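You operate a simulated robot arm through the tools that you are given. There is no shell and no other tool.

You are at the controls of a simulated robot arm. One attempt, no reset.

Task
Roll the green tray to the bay on the pink card.
Fine: pull out the red and yellow bolts first and push both in again after. Where these are worked on the way, their far stop is far enough and under half their travel is too little: yellow bolt.

Only the result counts: the job must be done as asked and must still hold three seconds after the hand-in. Knocking over, shifting, dropping, spilling or breaking anything else fails it.

Robot
A 6-joint arm with a two-finger parallel gripper, fixed in place. Base frame: the origin is at the foot of the arm, x ahead of it, y to its left, z up. Readings come in mm, degrees, newtons and seconds.
Its first joint turns from -166.0 to 166.0 degrees. Payload 3.43 kg.
The tool frame sits at the grasp point between the pads (the TCP): z along the fingers, y along the line on which they close. The tips reach 34 mm beyond it. The gripper opens to 128 mm. The fingers are 24 mm wide and 12 mm thick; the gripper's body (48 by 130 mm) begins 96 mm behind the TCP.
Orientation is that of the tool frame in the base frame, as a unit quaternion [w, x, y, z]. With the fingers straight down and closing along the base's y, the tool's x points along the base's -x, its y along +y and its z along -z.

Tools
- The arm moves only by the tool arm_command. Its argument "deltas" is a list of rows, each a list of 7 numbers: the shift along the base's x, y, z in mm, then the turn, a rotation vector about the base's x, y, z in rad, then the finger opening in mm, from 0 to 128. In form: [[x, y, z, ax, ay, az, claw], ...]. A call has 1 to 20 rows; each row shifts and turns the commanded pose from where the row before left it. Rows are played at 5 a second. More than 50 mm and 8.6 degrees between two rows, or a gripper value outside its range, and nothing of the call is played. A pose out of reach is approached as far as the arm can. The call stops where the force on the tool passes 90 N (or 10 N more than at its start, if that is more) or the arm is blocked; 0.2 s more then pass. The fingers move at their own pace (about 153 mm/s each) and stop on an object; they squeeze with about 41 N. The grip force told is the motor's: it shows also when the fingers shut on nothing. Time passes only in rows, and 0.2 s behind the last, so rows that do not move let the fingers close. The reply holds the time, the measured pose of the TCP, the force on the tool along the base axes, the opening and the grip force, in the units named above and with some noise, with the torque about the TCP (base axes, N m) and any sound that the robot's microphone picked up.
- Cameras (640 x 400 px; columns grow to the right, rows downward): "scene" is fixed at [220.7, 648.6, 1431.4]; the picture's right is [0.55, -0.84, 0.00], its down [-0.78, -0.51, -0.36] and it looks along [0.30, 0.19, -0.93] (base axes); focal length 214 px, centre (320, 200). "wrist" rides on the gripper at [76, -11, -160] in the tool frame; the picture's right is [0.15, 0.99, 0.00], its down [-0.88, 0.13, -0.46] and it looks along [-0.45, 0.07, 0.89] (tool axes); focal length 234 px, centre (320, 200). There is no depth. A picture from a camera that has moved, and an enlarged one, comes with that camera's place and axes in the base frame and with its lens.
- capture(camera): a new picture of that camera. No time passes.
- inspect(camera, box): a new picture of the part [left, top, right, bottom] of that camera's present view, enlarged. No time passes.
- hand_in(): hands the job in; it is judged then, once.

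Places have to be worked out from the pictures, the camera data and where the tool is seen. Open the gripper and draw the arm clear of the work before you hand the job in, unless the task says otherwise.

The tools are called after ">>>" as a command line: name --pt "numbers of a row" for each row, then --argument value for the rest, lists and objects as JSON in quotes. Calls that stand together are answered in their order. arm_command: Moves the arm, as the interface text tells. Its arguments: {"type":"object","properties":{"deltas":{"type":"array"}},"required":["deltas"]} The other tools are called the same way: capture (camera) takes a picture; inspect (camera, box) takes an enlarged picture of a part of a camera's view; hand_in () hands the job in.

At the start:

```text
t: 0.0
tool_pos: [716.6, 110.5, 1061.2]
tool_rot: [0.0, 0.0, 1.0, 0.0]
wrist_force: [-0.2, -0.6, -0.4]
torque: [0.0, 0.01, -0.02]
opening: 128.0
finger_force: 0.1
```

scene: 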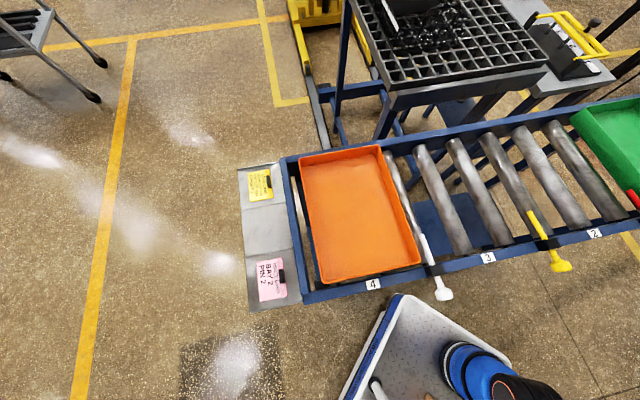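
wrist: 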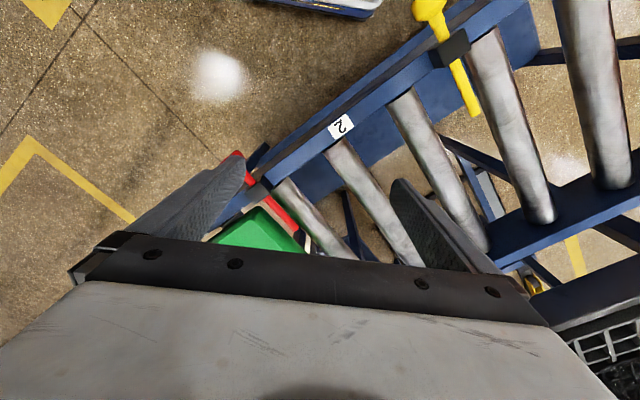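

The scene shows a roller conveyor with a green tray at far right (bay 1), bays 2, 3, 4, and an orange tray in bay 4. I zoom in on the cards and the bolts.

>>> inspect --camera "scene" --box '[230, 150, 320, 310]'

>>> inspect --camera "scene" --box '[400, 90, 640, 300]'

>>> inspect --camera "wrist" --box '[180, 0, 640, 280]'

```text
2.50 times, centred on (275, 230) of scene
camera zoom: at [220.7, 648.6, 1431.4], right [0.55, -0.84, 0.0], down [-0.78, -0.51, -0.36], along [0.3, 0.19, -0.93], focal length 536 px, centre (432, 125)
```

zoom: 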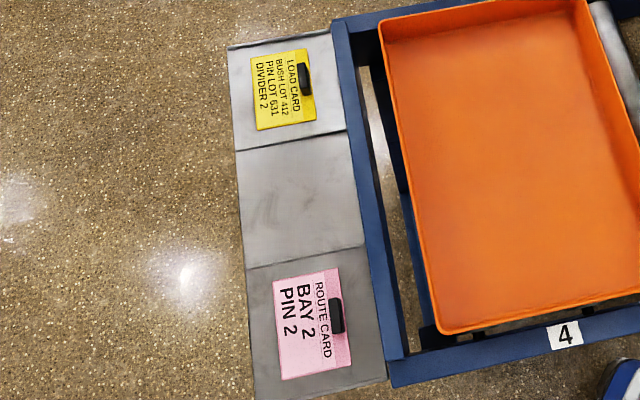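

```text
1.90 times, centred on (520, 195) of scene
camera zoom: at [220.7, 648.6, 1431.4], right [0.55, -0.84, 0.0], down [-0.78, -0.51, -0.36], along [0.3, 0.19, -0.93], focal length 408 px, centre (-61, 210)
```

zoom: 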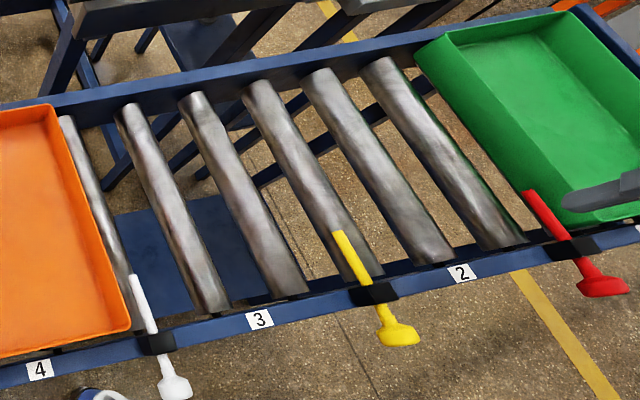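

```text
1.39 times, centred on (410, 140) of wrist
camera zoom: at [642.0, 99.3, 1219.8], right [-0.15, 0.99, 0.0], down [0.88, 0.13, 0.46], along [0.45, 0.07, -0.89], focal length 326 px, centre (195, 284)
```

zoom: 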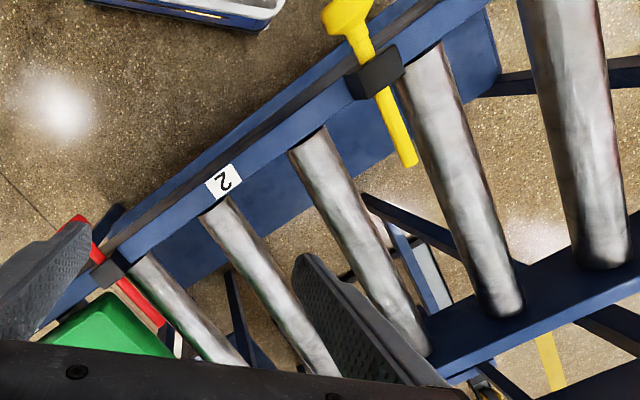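

The card says BAY 2, the bay between the red and yellow bolts. By triangulation the rail labels lie on x+y≈826 at z≈906, with the conveyor axis along (-0.71, 0.71). The yellow knob is near (557,200,918) and the red near (761,-6,918). I turn the tool 45° and hover near the yellow knob.

>>> arm_command --pt "-27 15 0 0 0 0.131 128" --pt "-27 15 0 0 0 0.131 128" --pt "-27 15 0 0 0 0.131 128" --pt "-27 15 0 0 0 0.131 128" --pt "-27 15 0 0 0 0.131 128" --pt "-25 14 0 0 0 0.1304 128" --pt "0 0 0 0 0 0 128"

>>> capture --camera "wrist"

>>> capture --camera "scene"

```text
t: 1.6
tool_pos: [556.6, 198.4, 1060.8]
tool_rot: [0.001, -0.383, 0.924, 0.001]
wrist_force: [-0.7, 0.5, 0.2]
torque: [-0.01, -0.01, -0.02]
opening: 127.9
finger_force: 0.0
```

```text
taken
camera wrist: at [511.7, 137.9, 1220.1], right [-0.8, 0.59, 0.0], down [0.53, 0.72, 0.46], along [0.27, 0.37, -0.89], focal length 234 px, centre (320, 200)
```

wrist: 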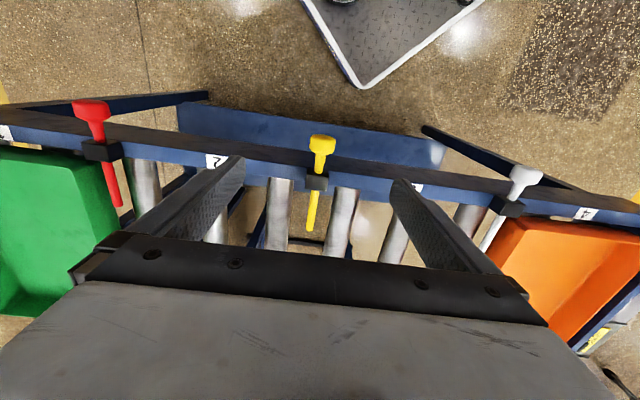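

```text
taken
```

scene: 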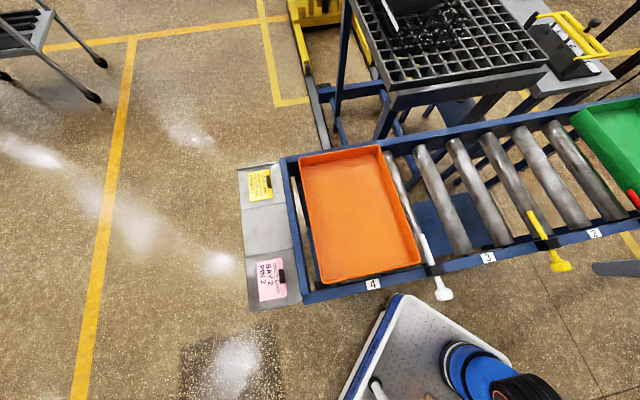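

The yellow bolt is directly ahead of the fingers. I zoom in on it and on the red bolt with its tray to refine their geometry.

>>> inspect --camera "wrist" --box '[240, 110, 400, 260]'

>>> inspect --camera "wrist" --box '[0, 80, 240, 320]'

```text
2.67 times, centred on (320, 185) of wrist
camera zoom: at [511.7, 137.9, 1220.1], right [-0.8, 0.59, 0.0], down [0.53, 0.72, 0.46], along [0.27, 0.37, -0.89], focal length 624 px, centre (320, 240)
```

zoom: 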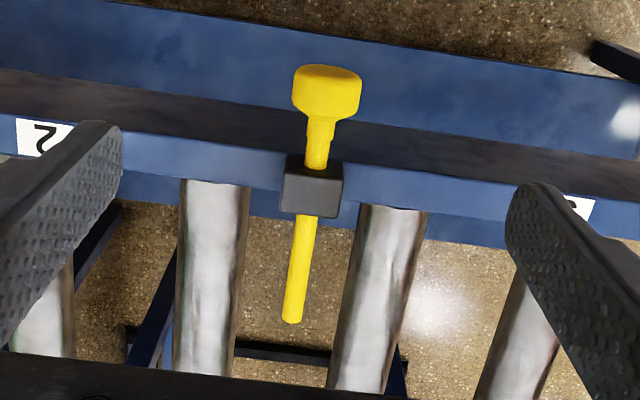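

```text
1.67 times, centred on (120, 200) of wrist
camera zoom: at [511.7, 137.9, 1220.1], right [-0.8, 0.59, 0.0], down [0.53, 0.72, 0.46], along [0.27, 0.37, -0.89], focal length 390 px, centre (653, 200)
```

zoom: 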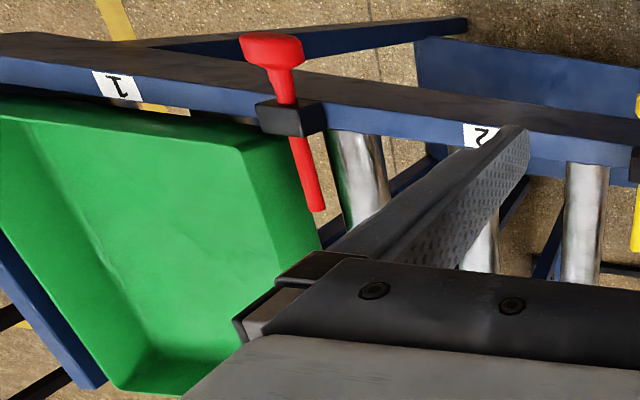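

The yellow bolt is about 137 mm long. Its knob is centred near (554,200,918) and is about 31 mm wide, and the rod runs along (0.71,0.71). I lower the open fingers around the knob.

>>> arm_command --pt "-1 1 -35 0 0 0 80" --pt "-1 1 -35 0 0 0 80" --pt "0 0 -35 0 0 0 80" --pt "0 0 -36 0 0 0 80" --pt "0 0 0 0 0 0 80"

>>> capture --camera "wrist"

>>> inspect --camera "scene" --box '[480, 180, 640, 300]'

```text
t: 2.8
tool_pos: [556.1, 201.1, 919.9]
tool_rot: [0.0, -0.383, 0.924, 0.001]
wrist_force: [-0.1, -0.6, -0.7]
torque: [0.04, -0.02, 0.01]
opening: 80.3
finger_force: 0.1
```

```text
taken
camera wrist: at [510.9, 140.1, 1079.6], right [-0.8, 0.6, 0.0], down [0.53, 0.71, 0.46], along [0.27, 0.37, -0.89], focal length 234 px, centre (320, 200)
```

wrist: 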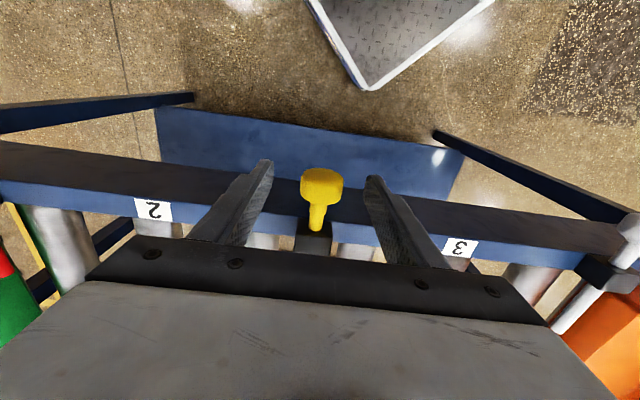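

```text
3.33 times, centred on (560, 240) of scene
camera zoom: at [220.7, 648.6, 1431.4], right [0.55, -0.84, 0.0], down [-0.78, -0.51, -0.36], along [0.3, 0.19, -0.93], focal length 715 px, centre (-480, 67)
```

zoom: 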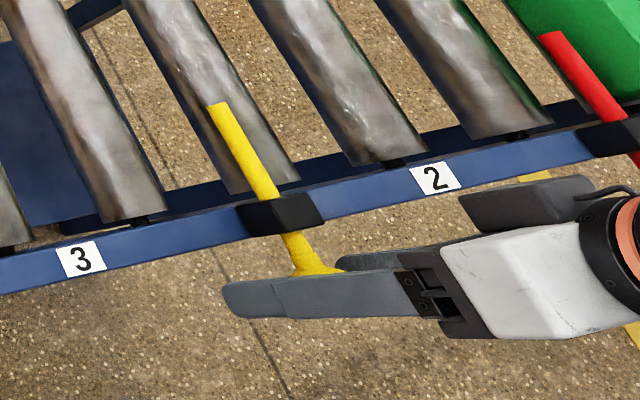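

The fingers straddle the yellow knob, whose centre I now put at about (551,198). I shift slightly outward and close.

>>> arm_command --pt "-3 -2 -1 0 0 0 80" --pt "0 0 0 0 0 0 0" --pt "0 0 0 0 0 0 0" --pt "0 0 0 0 0 0 0"

>>> capture --camera "wrist"

```text
t: 3.8
tool_pos: [552.5, 199.6, 918.7]
tool_rot: [-0.001, -0.383, 0.924, 0.0]
wrist_force: [-1.0, -0.3, -4.3]
torque: [0.05, -0.05, -0.02]
opening: 33.1
finger_force: 45.1
```

```text
taken
camera wrist: at [507.7, 138.4, 1078.4], right [-0.8, 0.6, 0.0], down [0.53, 0.72, 0.46], along [0.27, 0.37, -0.89], focal length 234 px, centre (320, 200)
```

wrist: 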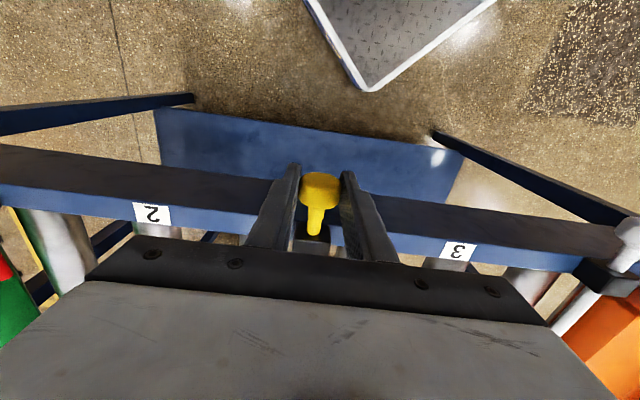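

The knob is gripped at 33 mm opening. I pull outward along (-0.71,-0.71) in small steps.

>>> arm_command --pt "-3.5 -3.5 0 0 0 0 0" --pt "-3.5 -3.5 0 0 0 0 0" --pt "-3.5 -3.5 0 0 0 0 0" --pt "-3.5 -3.5 0 0 0 0 0" --pt "-3.5 -3.5 0 0 0 0 0" --pt "-3.5 -3.5 0 0 0 0 0"

>>> capture --camera "wrist"

>>> inspect --camera "scene" --box '[480, 180, 640, 300]'

```text
t: 5.2
tool_pos: [532.0, 178.1, 919.3]
tool_rot: [0.001, -0.383, 0.924, 0.0]
wrist_force: [5.3, -4.2, -11.4]
torque: [0.16, -0.33, -0.02]
opening: 33.1
finger_force: 45.0
```

```text
taken
camera wrist: at [486.1, 117.0, 1078.4], right [-0.8, 0.6, 0.0], down [0.53, 0.71, 0.46], along [0.27, 0.37, -0.89], focal length 234 px, centre (320, 200)
```

wrist: 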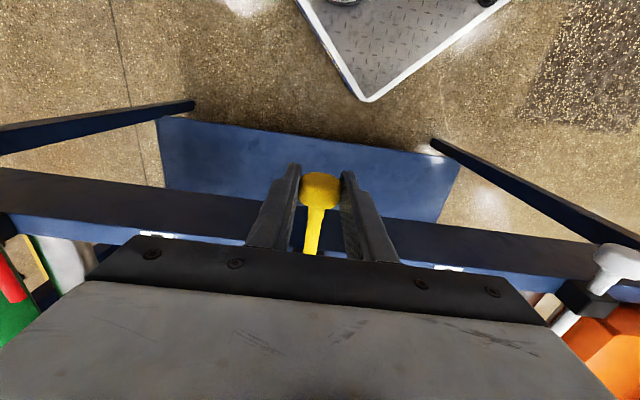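

```text
3.33 times, centred on (560, 240) of scene
camera zoom: at [220.7, 648.6, 1431.4], right [0.55, -0.84, 0.0], down [-0.78, -0.51, -0.36], along [0.3, 0.19, -0.93], focal length 715 px, centre (-480, 67)
```

zoom: 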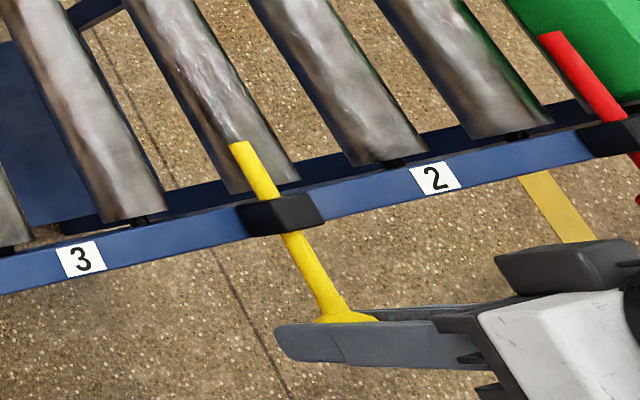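

The bolt slides with the gripper (30 mm so far) with only small side forces. I keep pulling.

>>> arm_command --pt "-3.5 -3.5 0 0 0 0 0" --pt "-3.5 -3.5 0 0 0 0 0" --pt "-3.5 -3.5 0 0 0 0 0" --pt "-3.5 -3.5 0 0 0 0 0"

>>> inspect --camera "scene" --box '[480, 180, 640, 300]'

```text
t: 6.2
tool_pos: [517.2, 163.7, 919.7]
tool_rot: [0.0, -0.383, 0.924, 0.0]
wrist_force: [4.0, -3.3, -5.3]
torque: [0.4, -0.42, 0.02]
opening: 33.3
finger_force: 45.1
```

```text
3.33 times, centred on (560, 240) of scene
camera zoom: at [220.7, 648.6, 1431.4], right [0.55, -0.84, 0.0], down [-0.78, -0.51, -0.36], along [0.3, 0.19, -0.93], focal length 715 px, centre (-480, 67)
```

zoom: 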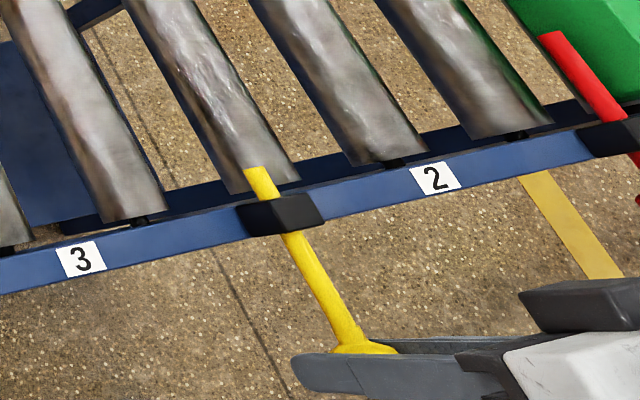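

The bolt is out 50 mm and still slides freely, with about 20 mm of rod left inside the bracket. I continue until I feel the stop.

>>> arm_command --pt "-2.8 -2.8 0 0 0 0 0" --pt "-2.8 -2.8 0 0 0 0 0" --pt "-2.8 -2.8 0 0 0 0 0"

>>> inspect --camera "scene" --box '[480, 180, 640, 300]'

```text
t: 7.0
tool_pos: [509.0, 155.9, 919.4]
tool_rot: [0.0, -0.383, 0.924, 0.0]
wrist_force: [5.3, -5.1, -10.7]
torque: [-0.34, 0.19, -0.02]
opening: 33.1
finger_force: 44.6
```

```text
3.33 times, centred on (560, 240) of scene
camera zoom: at [220.7, 648.6, 1431.4], right [0.55, -0.84, 0.0], down [-0.78, -0.51, -0.36], along [0.3, 0.19, -0.93], focal length 715 px, centre (-480, 67)
```

zoom: 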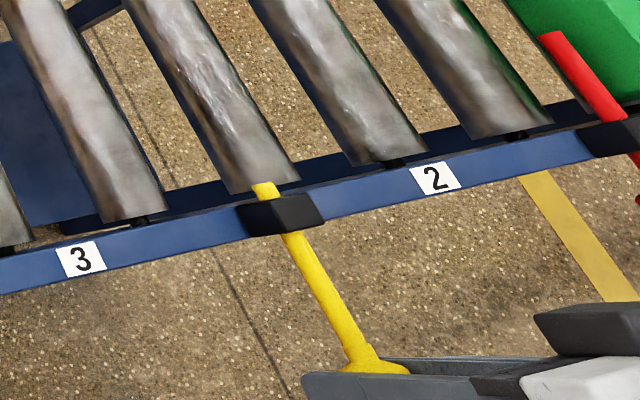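

I've pulled 62 mm with no hard stop yet. I take smaller steps.

>>> arm_command --pt "-1.8 -1.8 0 0 0 0 0" --pt "-1.8 -1.8 0 0 0 0 0"

>>> inspect --camera "scene" --box '[480, 180, 640, 300]'

```text
t: 7.6
tool_pos: [505.9, 151.8, 919.2]
tool_rot: [0.001, -0.383, 0.924, 0.0]
wrist_force: [2.6, -4.3, 4.8]
torque: [-0.04, 0.1, 0.03]
opening: 33.1
finger_force: 45.6
```

```text
3.33 times, centred on (560, 240) of scene
camera zoom: at [220.7, 648.6, 1431.4], right [0.55, -0.84, 0.0], down [-0.78, -0.51, -0.36], along [0.3, 0.19, -0.93], focal length 715 px, centre (-480, 67)
```

zoom: 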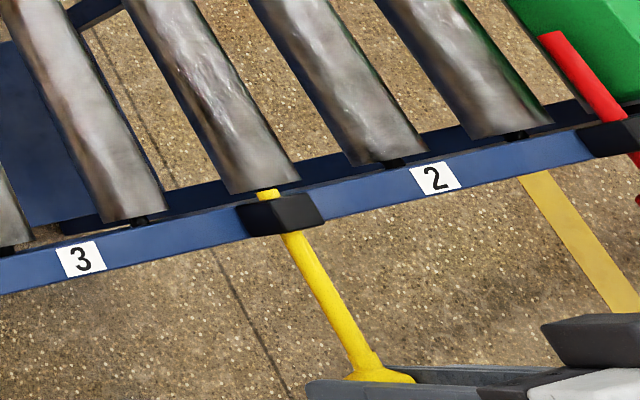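

The pull is now about 67 mm and still slides easily. I continue gently.

>>> arm_command --pt "-1.4 -1.4 0 0 0 0 0" --pt "-1.4 -1.4 0 0 0 0 0"

>>> inspect --camera "scene" --box '[480, 180, 640, 300]'

```text
t: 8.2
tool_pos: [503.1, 149.4, 919.3]
tool_rot: [0.002, -0.383, 0.924, 0.001]
wrist_force: [12.9, 3.2, 22.8]
torque: [-0.12, -0.02, 0.02]
opening: 33.0
finger_force: 45.4
```

```text
3.33 times, centred on (560, 240) of scene
camera zoom: at [220.7, 648.6, 1431.4], right [0.55, -0.84, 0.0], down [-0.78, -0.51, -0.36], along [0.3, 0.19, -0.93], focal length 715 px, centre (-480, 67)
```

zoom: 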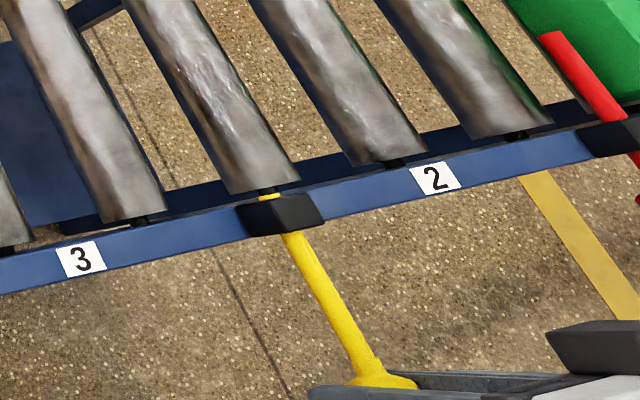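

The reaction along the pull is rising (about 11 N, plus 23 N in z), which suggests the far stop at about 70 mm. I take one more small nudge to confirm.

>>> arm_command --pt "-1.0 -1.0 0 0 0 0 0"

```text
t: 8.6
tool_pos: [503.5, 148.9, 918.8]
tool_rot: [0.002, -0.383, 0.924, 0.0]
wrist_force: [27.0, 12.7, 29.8]
torque: [0.15, -0.4, 0.04]
opening: 33.1
finger_force: 44.6
```

That is the far stop, at about 70 mm of travel. I relax, release, rise, and move over to the red knob.

>>> arm_command --pt "1.0 1.0 0 0 0 0 0" --pt "0 0 0 0 0 0 80" --pt "0 0 0 0 0 0 80" --pt "0 0 45 0 0 0 80" --pt "0 0 45 0 0 0 80" --pt "37 -22 0 0 0 0 80" --pt "37 -22 0 0 0 0 80" --pt "37 -22 0 0 0 0 80" --pt "37 -22 0 0 0 0 80" --pt "37 -22 0 0 0 0 80" --pt "37 -22 0 0 0 0 80" --pt "33 -23 0 0 0 0 80" --pt "0 0 0 0 0 0 80"

>>> capture --camera "wrist"

>>> capture --camera "scene"

```text
t: 11.4
tool_pos: [756.5, -4.7, 1008.1]
tool_rot: [0.0, -0.383, 0.924, 0.0]
wrist_force: [0.2, -0.6, 0.1]
torque: [-0.01, -0.02, -0.01]
opening: 79.7
finger_force: 0.1
```

```text
taken
camera wrist: at [711.7, -65.2, 1168.0], right [-0.8, 0.6, 0.0], down [0.53, 0.71, 0.46], along [0.27, 0.37, -0.89], focal length 234 px, centre (320, 200)
```

wrist: 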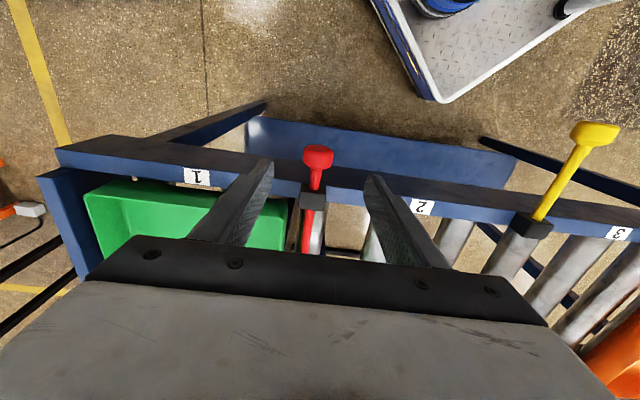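

```text
taken
```

scene: 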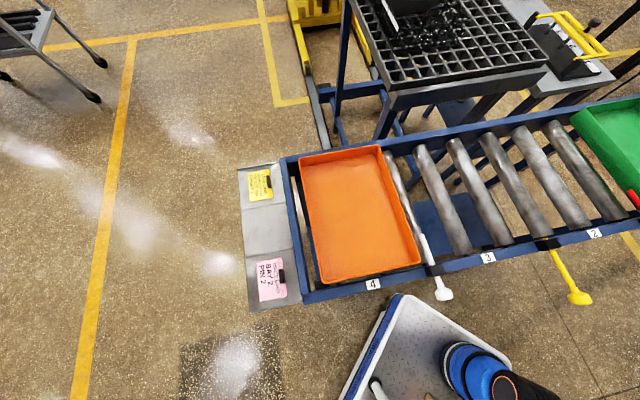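

Yellow stays fully out. The red knob is at about (759,-4,918), so I descend on it and close.

>>> arm_command --pt "2 1 -30 0 0 0 80" --pt "0 0 -30 0 0 0 80" --pt "0 0 -29.5 0 0 0 80" --pt "0 0 0 0 0 0 0" --pt "0 0 0 0 0 0 0" --pt "0 0 0 0 0 0 0"

>>> capture --camera "wrist"

```text
t: 12.8
tool_pos: [758.5, -4.0, 918.8]
tool_rot: [0.0, -0.383, 0.924, -0.001]
wrist_force: [1.3, -0.7, -1.6]
torque: [0.2, -0.25, -0.02]
opening: 33.1
finger_force: 45.2
```

```text
taken
camera wrist: at [714.4, -65.0, 1077.9], right [-0.8, 0.6, 0.0], down [0.53, 0.71, 0.46], along [0.27, 0.37, -0.89], focal length 234 px, centre (320, 200)
```

wrist: 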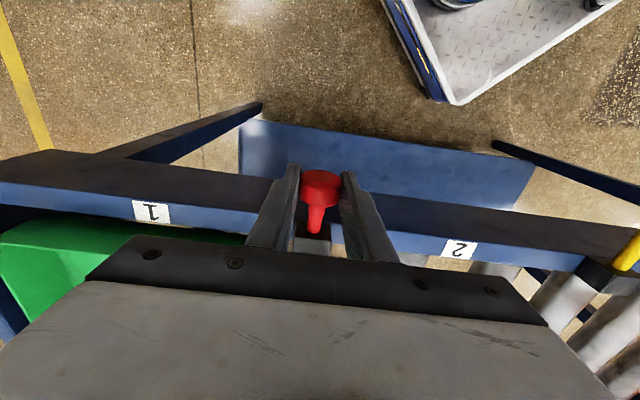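

Red is gripped at 33 mm opening. I pull it outward 60 mm.

>>> arm_command --pt "-3.5 -3.5 0 0 0 0 0" --pt "-3.5 -3.5 0 0 0 0 0" --pt "-3.5 -3.5 0 0 0 0 0" --pt "-3.5 -3.5 0 0 0 0 0" --pt "-3.5 -3.5 0 0 0 0 0" --pt "-3.5 -3.5 0 0 0 0 0" --pt "-3.5 -3.5 0 0 0 0 0" --pt "-3.5 -3.5 0 0 0 0 0" --pt "-3.5 -3.5 0 0 0 0 0" --pt "-3.5 -3.5 0 0 0 0 0" --pt "-3.5 -3.5 0 0 0 0 0" --pt "-3.5 -3.5 0 0 0 0 0"

>>> capture --camera "wrist"

```text
t: 15.4
tool_pos: [716.6, -45.9, 918.4]
tool_rot: [0.0, -0.382, 0.924, 0.0]
wrist_force: [-0.5, 2.3, 1.1]
torque: [0.18, -0.12, -0.06]
opening: 33.1
finger_force: 44.9
```

```text
taken
camera wrist: at [672.0, -107.5, 1077.9], right [-0.8, 0.6, 0.0], down [0.53, 0.72, 0.46], along [0.27, 0.37, -0.89], focal length 234 px, centre (320, 200)
```

wrist: 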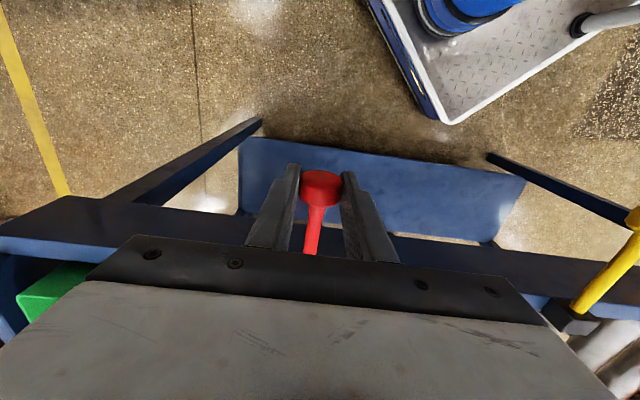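

The red bolt is out 59 mm with the forces staying low. I continue gently to the stop.

>>> arm_command --pt "-1.8 -1.8 0 0 0 0 0" --pt "-1.8 -1.8 0 0 0 0 0" --pt "-1.4 -1.4 0 0 0 0 0" --pt "-1.4 -1.4 0 0 0 0 0" --pt "-1.0 -1.0 0 0 0 0 0"

>>> capture --camera "wrist"

```text
t: 16.6
tool_pos: [710.0, -53.7, 918.3]
tool_rot: [0.001, -0.382, 0.924, 0.0]
wrist_force: [5.4, 1.5, -3.4]
torque: [0.07, -0.16, -0.07]
opening: 33.5
finger_force: 44.7
```

```text
taken
camera wrist: at [664.7, -114.7, 1077.8], right [-0.8, 0.6, 0.0], down [0.53, 0.71, 0.46], along [0.27, 0.37, -0.89], focal length 234 px, centre (320, 200)
```

wrist: 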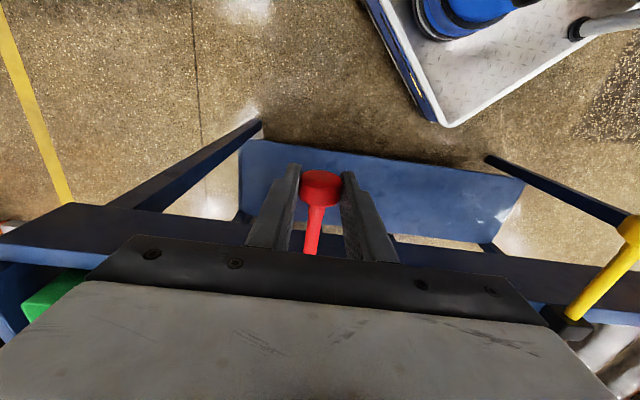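

The pull is 69 mm with the first rise in force. One more small nudge to confirm the stop.

>>> arm_command --pt "-1.2 -1.2 0 0 0 0 0" --pt "-1.0 -1.0 0 0 0 0 0"

```text
t: 17.2
tool_pos: [708.8, -53.8, 919.1]
tool_rot: [0.0, -0.384, 0.923, 0.001]
wrist_force: [27.2, 27.7, 2.5]
torque: [0.54, -0.44, 0.0]
opening: 33.1
finger_force: 45.2
```

The red far stop is reached at about 70 mm. I relax, release and lift, then look at the tray.

>>> arm_command --pt "1.6 1.6 0 0 0 0 0" --pt "0 0 0 0 0 0 80" --pt "0 0 0 0 0 0 80" --pt "0 0 45 0 0 0 80" --pt "0 0 45 0 0 0 80" --pt "0 0 45 0 0 0 80" --pt "0 0 0 0 0 0 80"

>>> capture --camera "wrist"

>>> inspect --camera "scene" --box '[500, 70, 640, 290]'

```text
t: 18.8
tool_pos: [710.2, -56.1, 1054.5]
tool_rot: [0.0, -0.383, 0.924, 0.0]
wrist_force: [-0.1, -0.5, 0.0]
torque: [-0.03, 0.01, -0.02]
opening: 80.0
finger_force: 0.0
```

```text
taken
camera wrist: at [664.6, -115.8, 1213.0], right [-0.8, 0.6, 0.0], down [0.53, 0.71, 0.46], along [0.27, 0.37, -0.89], focal length 234 px, centre (320, 200)
```

wrist: 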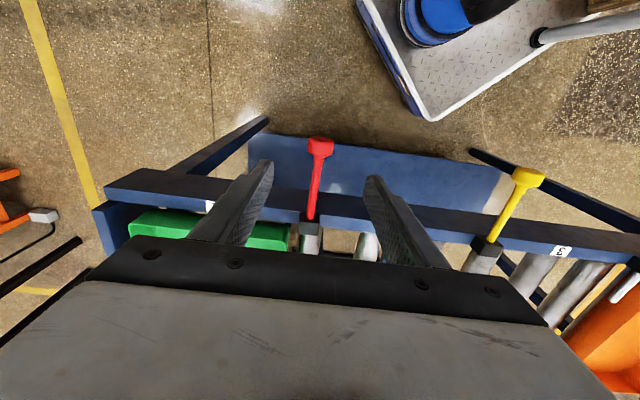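

```text
1.82 times, centred on (570, 180) of scene
camera zoom: at [220.7, 648.6, 1431.4], right [0.55, -0.84, 0.0], down [-0.78, -0.51, -0.36], along [0.3, 0.19, -0.93], focal length 390 px, centre (-134, 236)
```

zoom: 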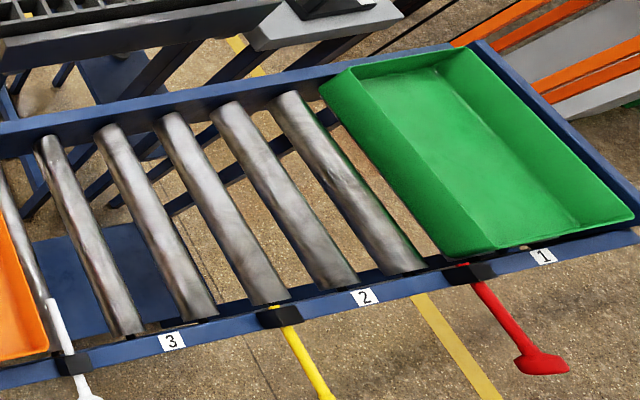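

The tray is fully visible: rim z≈941, base ≈902, leading wall at about t=(-x+y)/√2≈-556, and it spans n≈607–920. I move above the leading wall, at about (890,100), and check before gripping it.

>>> arm_command --pt "30 26 0 0 0 0 80" --pt "30 26 0 0 0 0 80" --pt "30 26 0 0 0 0 80" --pt "30 26 0 0 0 0 80" --pt "30 26 0 0 0 0 80" --pt "30 26 0 0 0 0 80" --pt "0 0 0 0 0 0 80"

>>> capture --camera "wrist"

>>> inspect --camera "scene" --box '[500, 70, 640, 290]'

```text
t: 20.4
tool_pos: [889.9, 99.4, 1053.8]
tool_rot: [0.0, -0.382, 0.924, 0.0]
wrist_force: [-0.3, 0.6, -0.7]
torque: [-0.02, -0.01, 0.03]
opening: 80.0
finger_force: 0.0
```

```text
taken
camera wrist: at [843.8, 37.9, 1212.9], right [-0.8, 0.6, 0.0], down [0.53, 0.72, 0.46], along [0.27, 0.37, -0.89], focal length 234 px, centre (320, 200)
```

wrist: 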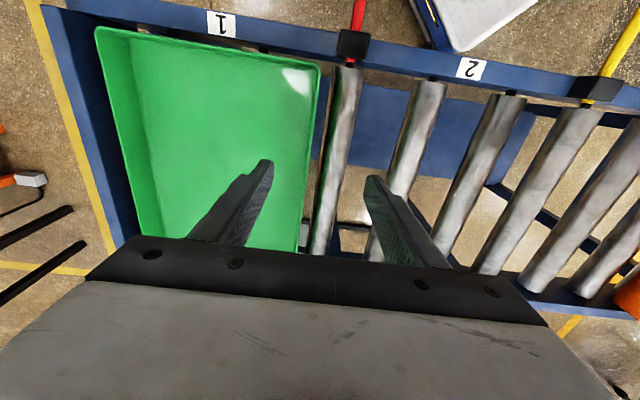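

```text
1.82 times, centred on (570, 180) of scene
camera zoom: at [220.7, 648.6, 1431.4], right [0.55, -0.84, 0.0], down [-0.78, -0.51, -0.36], along [0.3, 0.19, -0.93], focal length 390 px, centre (-134, 236)
```

zoom: 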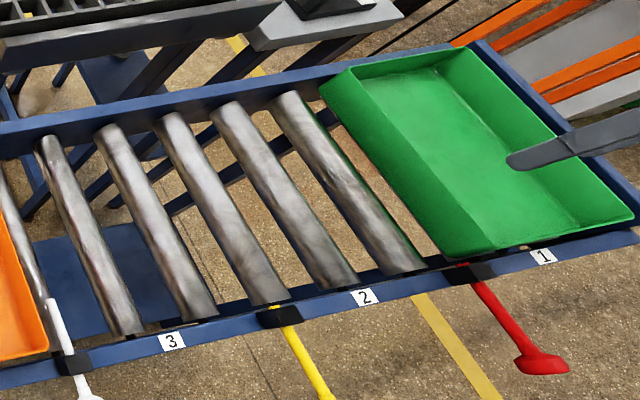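

The leading wall appears between the fingers, at about t≈-567. I zoom in to measure it.

>>> inspect --camera "wrist" --box '[230, 30, 410, 270]'

>>> inspect --camera "wrist" --box '[60, 0, 400, 270]'

```text
1.67 times, centred on (320, 150) of wrist
camera zoom: at [843.8, 37.9, 1212.9], right [-0.8, 0.6, 0.0], down [0.53, 0.72, 0.46], along [0.27, 0.37, -0.89], focal length 390 px, centre (320, 283)
```

zoom: 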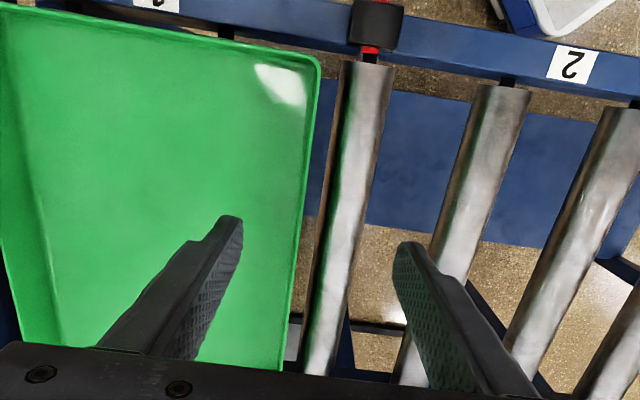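

```text
1.48 times, centred on (230, 135) of wrist
camera zoom: at [843.8, 37.9, 1212.9], right [-0.8, 0.6, 0.0], down [0.53, 0.72, 0.46], along [0.27, 0.37, -0.89], focal length 347 px, centre (453, 296)
```

zoom: 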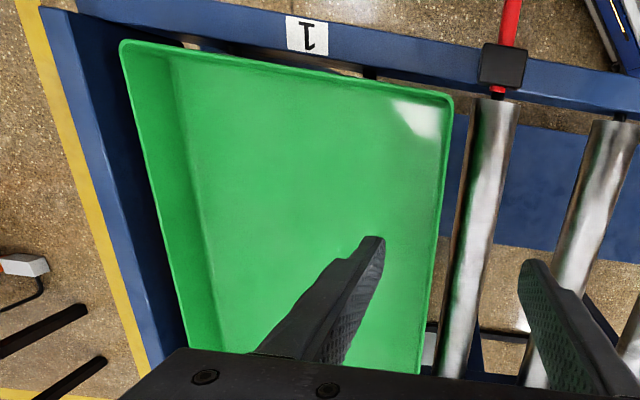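

The leading rim is at t≈-570 and the tray centre (≈-680) lines up with label 1, so the needed move is about 286 mm. I shift 11 mm, descend with tips staying above the tray floor, and close on the wall.

>>> arm_command --pt "7.8 -7.8 0 0 0 0 70" --pt "0 0 -35 0 0 0 70" --pt "0 0 -35 0 0 0 70" --pt "0 0 -15 0 0 0 70" --pt "0 0 -15 0 0 0 70" --pt "0 0 0 0 0 0 70"

>>> capture --camera "wrist"

>>> inspect --camera "scene" --box '[500, 70, 640, 290]'

```text
t: 21.8
tool_pos: [895.0, 92.5, 953.5]
tool_rot: [0.0, -0.383, 0.924, 0.0]
wrist_force: [0.1, -0.1, -0.3]
torque: [-0.02, 0.0, -0.03]
opening: 70.2
finger_force: 0.0
```

```text
taken
camera wrist: at [851.6, 31.7, 1113.2], right [-0.8, 0.6, 0.0], down [0.53, 0.71, 0.46], along [0.27, 0.37, -0.89], focal length 234 px, centre (320, 200)
```

wrist: 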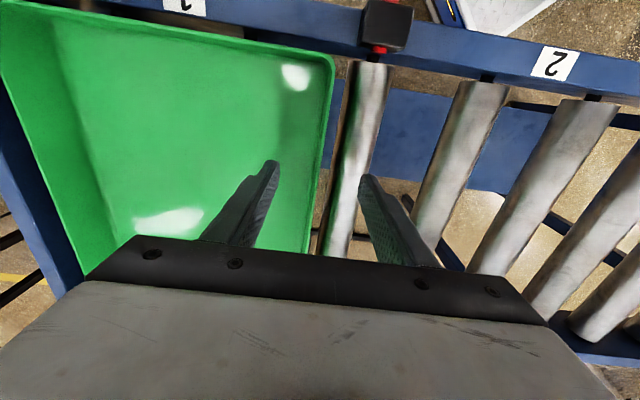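

```text
1.82 times, centred on (570, 180) of scene
camera zoom: at [220.7, 648.6, 1431.4], right [0.55, -0.84, 0.0], down [-0.78, -0.51, -0.36], along [0.3, 0.19, -0.93], focal length 390 px, centre (-134, 236)
```

zoom: 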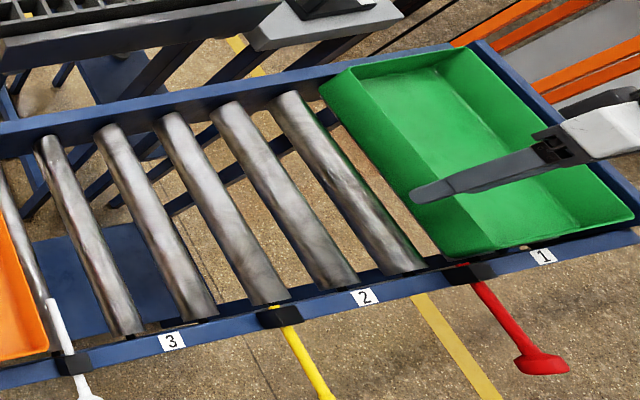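

The wall is centred between the fingers. I close on it.

>>> arm_command --pt "0 0 0 0 0 0 30" --pt "0 0 0 0 0 0 10" --pt "0 0 0 0 0 0 0" --pt "0 0 0 0 0 0 0"

>>> capture --camera "wrist"

```text
t: 22.8
tool_pos: [897.0, 92.2, 953.5]
tool_rot: [0.0, -0.383, 0.924, 0.001]
wrist_force: [-0.7, -0.5, 0.3]
torque: [0.09, -0.05, -0.09]
opening: 2.5
finger_force: 37.4
```

```text
taken
camera wrist: at [851.6, 31.7, 1113.3], right [-0.8, 0.6, 0.0], down [0.53, 0.71, 0.46], along [0.27, 0.37, -0.89], focal length 234 px, centre (320, 200)
```

wrist: 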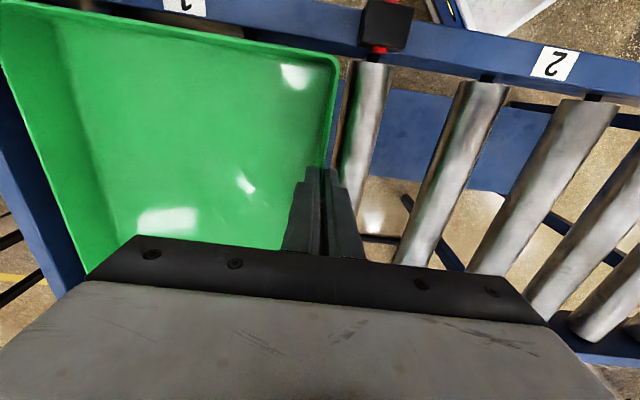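

The wall is gripped (2.5 mm). I drag 30 mm first and check that the tray follows.

>>> arm_command --pt "-3.5 3.5 0 0 0 0 0" --pt "-7 7 0 0 0 0 0" --pt "-7 7 0 0 0 0 0" --pt "-3.5 3.5 0 0 0 0 0"

>>> capture --camera "wrist"

>>> inspect --camera "scene" --box '[500, 70, 640, 290]'

```text
t: 23.8
tool_pos: [877.6, 113.6, 955.2]
tool_rot: [0.0, -0.382, 0.924, 0.001]
wrist_force: [-1.4, -1.8, 0.1]
torque: [0.19, -0.17, -0.33]
opening: 2.9
finger_force: 37.0
```

```text
taken
camera wrist: at [831.9, 53.1, 1113.4], right [-0.8, 0.6, 0.0], down [0.53, 0.72, 0.46], along [0.27, 0.37, -0.89], focal length 234 px, centre (320, 200)
```

wrist: 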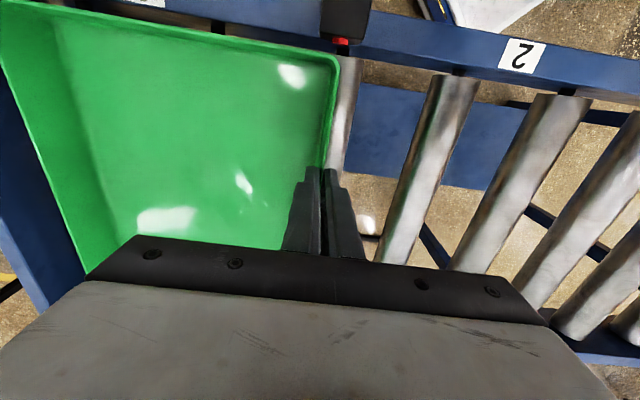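

```text
1.82 times, centred on (570, 180) of scene
camera zoom: at [220.7, 648.6, 1431.4], right [0.55, -0.84, 0.0], down [-0.78, -0.51, -0.36], along [0.3, 0.19, -0.93], focal length 390 px, centre (-134, 236)
```

zoom: 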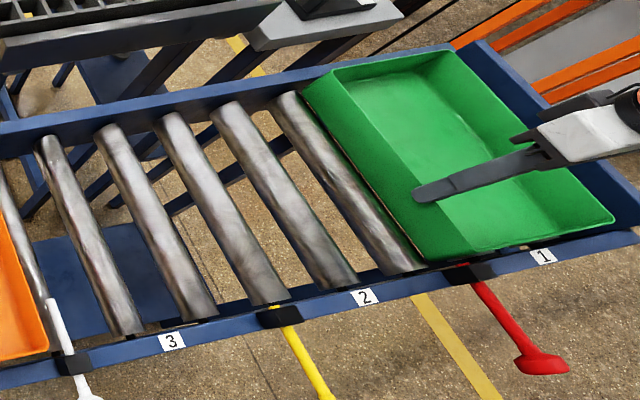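

The tray follows smoothly with tiny forces. I continue dragging.

>>> arm_command --pt "-3.5 3.5 0 0 0 0 0" --pt "-7 7 0 0 0 0 0" --pt "-7 7 0 0 0 0 0" --pt "-7 7 0 0 0 0 0" --pt "-7 7 0 0 0 0 0" --pt "-7 7 0 0 0 0 0" --pt "-7 7 0 0 0 0 0" --pt "-7 7 0 0 0 0 0" --pt "-7 7 0 0 0 0 0" --pt "-7 7 0 0 0 0 0" --pt "-7 7 0 0 0 0 0" --pt "-7 7 0 0 0 0 0" --pt "-7 7 0 0 0 0 0" --pt "-7 7 0 0 0 0 0" --pt "-3.5 3.5 0 0 0 0 0"

>>> capture --camera "wrist"

>>> inspect --camera "scene" --box '[400, 70, 640, 290]'

```text
t: 27.0
tool_pos: [777.5, 212.2, 954.4]
tool_rot: [0.001, -0.382, 0.924, 0.001]
wrist_force: [-1.7, -3.0, 4.0]
torque: [0.35, -0.37, -0.07]
opening: 2.8
finger_force: 37.6
```

```text
taken
camera wrist: at [732.6, 151.4, 1113.3], right [-0.8, 0.6, 0.0], down [0.53, 0.71, 0.46], along [0.27, 0.37, -0.89], focal length 234 px, centre (320, 200)
```

wrist: 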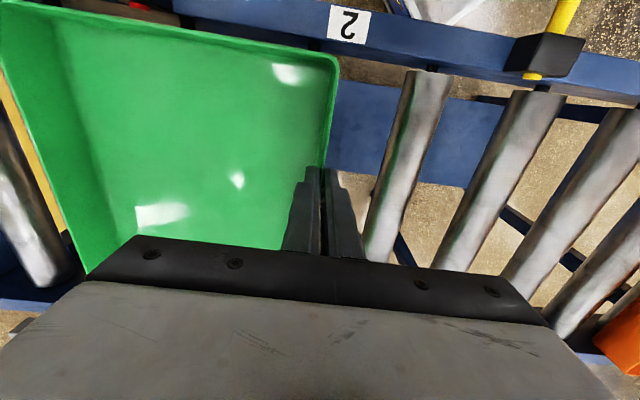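

```text
1.82 times, centred on (520, 180) of scene
camera zoom: at [220.7, 648.6, 1431.4], right [0.55, -0.84, 0.0], down [-0.78, -0.51, -0.36], along [0.3, 0.19, -0.93], focal length 390 px, centre (-44, 236)
```

zoom: 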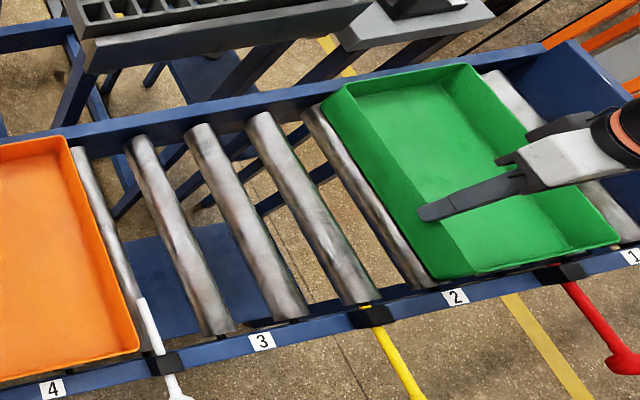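

The tray is now at t≈-400 at the grip. I move another 100 mm, then check alignment.

>>> arm_command --pt "-3.5 3.5 0 0 0 0 0" --pt "-7 7 0 0 0 0 0" --pt "-7 7 0 0 0 0 0" --pt "-7 7 0 0 0 0 0" --pt "-7 7 0 0 0 0 0" --pt "-7 7 0 0 0 0 0" --pt "-7 7 0 0 0 0 0" --pt "-7 7 0 0 0 0 0" --pt "-7 7 0 0 0 0 0" --pt "-7 7 0 0 0 0 0" --pt "-3.5 3.5 0 0 0 0 0" --pt "0 0 0 0 0 0 0"

>>> capture --camera "wrist"

>>> inspect --camera "scene" --box '[440, 80, 640, 290]'

```text
t: 29.6
tool_pos: [709.1, 281.7, 955.8]
tool_rot: [0.0, -0.383, 0.924, 0.0]
wrist_force: [-1.2, -2.1, -1.0]
torque: [-0.35, 0.44, -0.07]
opening: 2.6
finger_force: 37.4
```

```text
taken
camera wrist: at [663.3, 221.3, 1113.9], right [-0.8, 0.6, 0.0], down [0.53, 0.71, 0.46], along [0.27, 0.37, -0.89], focal length 234 px, centre (320, 200)
```

wrist: 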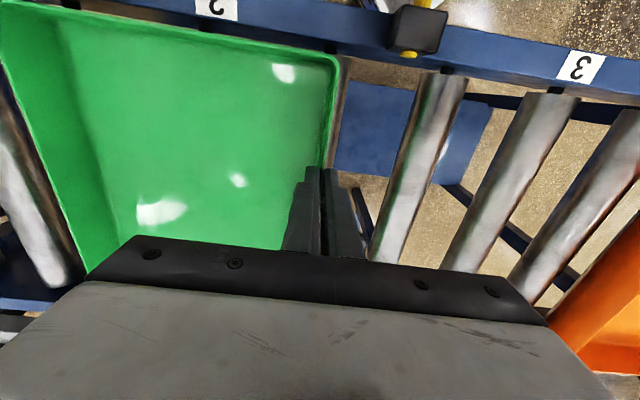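

```text
1.90 times, centred on (540, 185) of scene
camera zoom: at [220.7, 648.6, 1431.4], right [0.55, -0.84, 0.0], down [-0.78, -0.51, -0.36], along [0.3, 0.19, -0.93], focal length 408 px, centre (-99, 229)
```

zoom: 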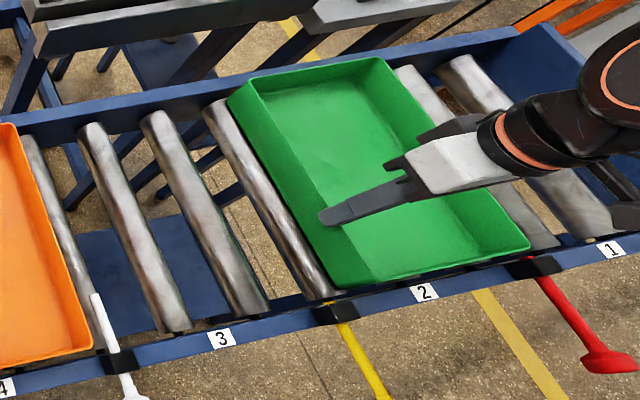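

In this image the yellow bracket is about 30 px further right than the red bracket was when the tray sat in bay 1, which is about 20 mm left to go. I move 20 mm slowly.

>>> arm_command --pt "-3.5 3.5 0 0 0 0 0" --pt "-3.5 3.5 0 0 0 0 0" --pt "-3.5 3.5 0 0 0 0 0" --pt "-3.5 3.5 0 0 0 0 0" --pt "0 0 0 0 0 0 0" --pt "0 0 0 0 0 0 0"

>>> capture --camera "wrist"

>>> inspect --camera "scene" --box '[440, 80, 640, 290]'

```text
t: 31.0
tool_pos: [693.6, 296.9, 955.0]
tool_rot: [0.0, -0.383, 0.924, 0.001]
wrist_force: [1.6, 0.8, 0.2]
torque: [0.2, -0.17, -0.1]
opening: 2.9
finger_force: 36.9
```

```text
taken
camera wrist: at [649.2, 235.6, 1113.4], right [-0.8, 0.6, 0.0], down [0.53, 0.71, 0.46], along [0.27, 0.37, -0.89], focal length 234 px, centre (320, 200)
```

wrist: 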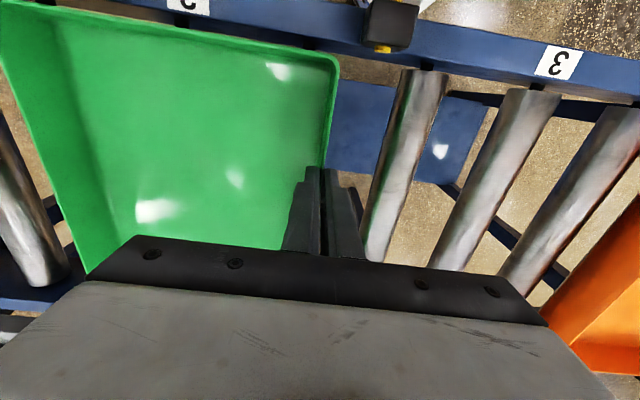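

```text
1.90 times, centred on (540, 185) of scene
camera zoom: at [220.7, 648.6, 1431.4], right [0.55, -0.84, 0.0], down [-0.78, -0.51, -0.36], along [0.3, 0.19, -0.93], focal length 408 px, centre (-99, 229)
```

zoom: 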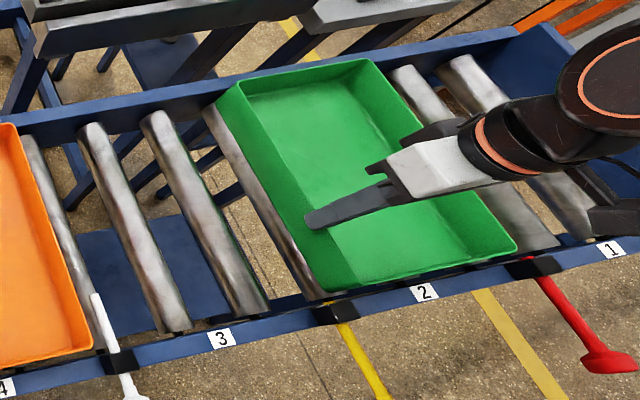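

Label 2 and the yellow bracket now sit where label 1 and the red bracket were, so the tray is centred in bay 2 (wall at t≈-280, yellow axis at -250). I release and lift straight up.

>>> arm_command --pt "0 0 0 0 0 0 20" --pt "0 0 0 0 0 0 50" --pt "0 0 0 0 0 0 70" --pt "0 0 15 0 0 0 70" --pt "0 0 30 0 0 0 70" --pt "0 0 30 0 0 0 70" --pt "0 0 30 0 0 0 70" --pt "0 0 0 0 0 0 70"

>>> capture --camera "wrist"

>>> inspect --camera "scene" --box '[440, 80, 640, 290]'

```text
t: 32.8
tool_pos: [695.5, 296.5, 1058.9]
tool_rot: [0.0, -0.383, 0.924, 0.0]
wrist_force: [-0.5, -0.5, 0.3]
torque: [-0.01, 0.02, 0.0]
opening: 70.0
finger_force: 0.0
```

```text
taken
camera wrist: at [650.1, 236.5, 1218.0], right [-0.8, 0.6, 0.0], down [0.53, 0.72, 0.46], along [0.27, 0.37, -0.89], focal length 234 px, centre (320, 200)
```

wrist: 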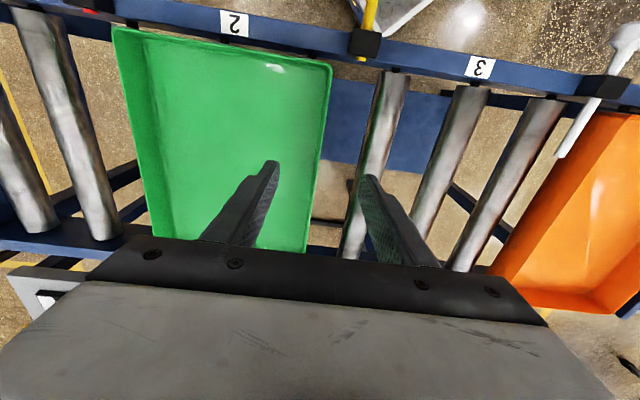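

```text
1.90 times, centred on (540, 185) of scene
camera zoom: at [220.7, 648.6, 1431.4], right [0.55, -0.84, 0.0], down [-0.78, -0.51, -0.36], along [0.3, 0.19, -0.93], focal length 408 px, centre (-99, 229)
```

zoom: 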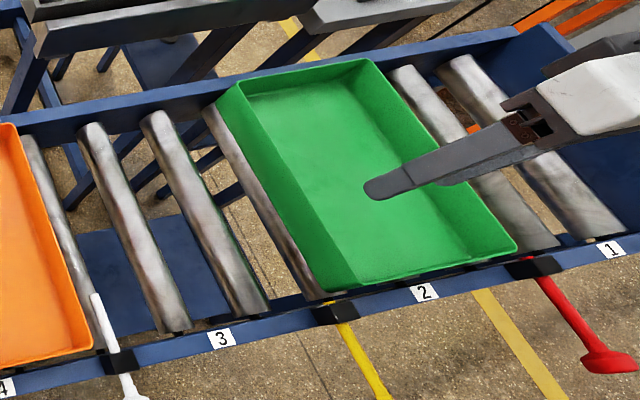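

The tray stays put. I go back over the yellow knob, where I released it at about (503.3,149,919), and descend.

>>> arm_command --pt "-32 -24.6 0 0 0 0 80" --pt "-32 -24.6 0 0 0 0 80" --pt "-32 -24.6 0 0 0 0 80" --pt "-32 -24.6 0 0 0 0 80" --pt "-32 -24.6 0 0 0 0 80" --pt "-32 -24.6 0 0 0 0 80" --pt "0 0 -35 0 0 0 80" --pt "0 0 -35 0 0 0 80" --pt "0 0 0 0 0 0 80"

>>> capture --camera "wrist"

```text
t: 34.8
tool_pos: [501.5, 149.4, 988.5]
tool_rot: [0.001, -0.383, 0.924, 0.0]
wrist_force: [-0.1, 0.6, 0.3]
torque: [0.02, 0.01, 0.01]
opening: 80.4
finger_force: 0.0
```

```text
taken
camera wrist: at [456.3, 87.9, 1147.3], right [-0.8, 0.6, 0.0], down [0.53, 0.71, 0.46], along [0.27, 0.37, -0.89], focal length 234 px, centre (320, 200)
```

wrist: 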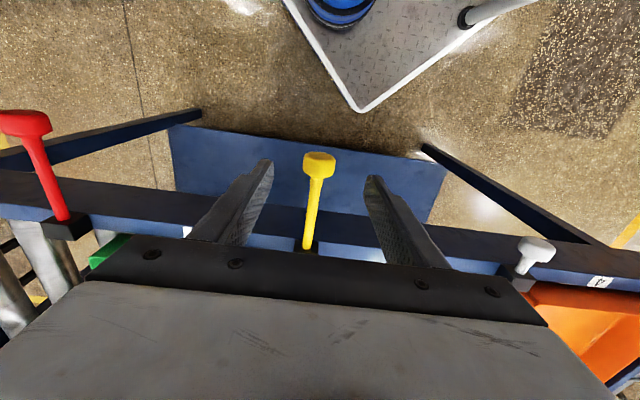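

The yellow knob is between the fingers. I descend 70 mm and grip it.

>>> arm_command --pt "1 0 -35 0 0 0 80" --pt "0 0 -34.7 0 0 0 80" --pt "0 0 0 0 0 0 0" --pt "0 0 0 0 0 0 0" --pt "0 0 0 0 0 0 0"

>>> capture --camera "wrist"

```text
t: 36.0
tool_pos: [503.7, 150.4, 917.9]
tool_rot: [-0.001, -0.384, 0.923, 0.001]
wrist_force: [-40.9, 41.8, -14.7]
torque: [0.63, -0.08, 0.11]
opening: 33.6
finger_force: 44.6
```

```text
taken
camera wrist: at [458.6, 88.5, 1077.6], right [-0.8, 0.59, 0.0], down [0.53, 0.72, 0.45], along [0.27, 0.37, -0.89], focal length 234 px, centre (320, 200)
```

wrist: 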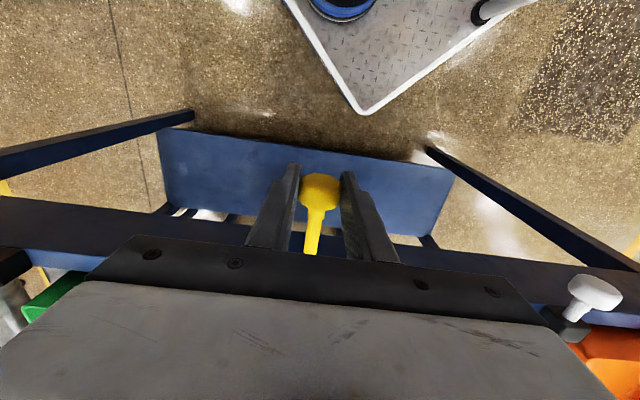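

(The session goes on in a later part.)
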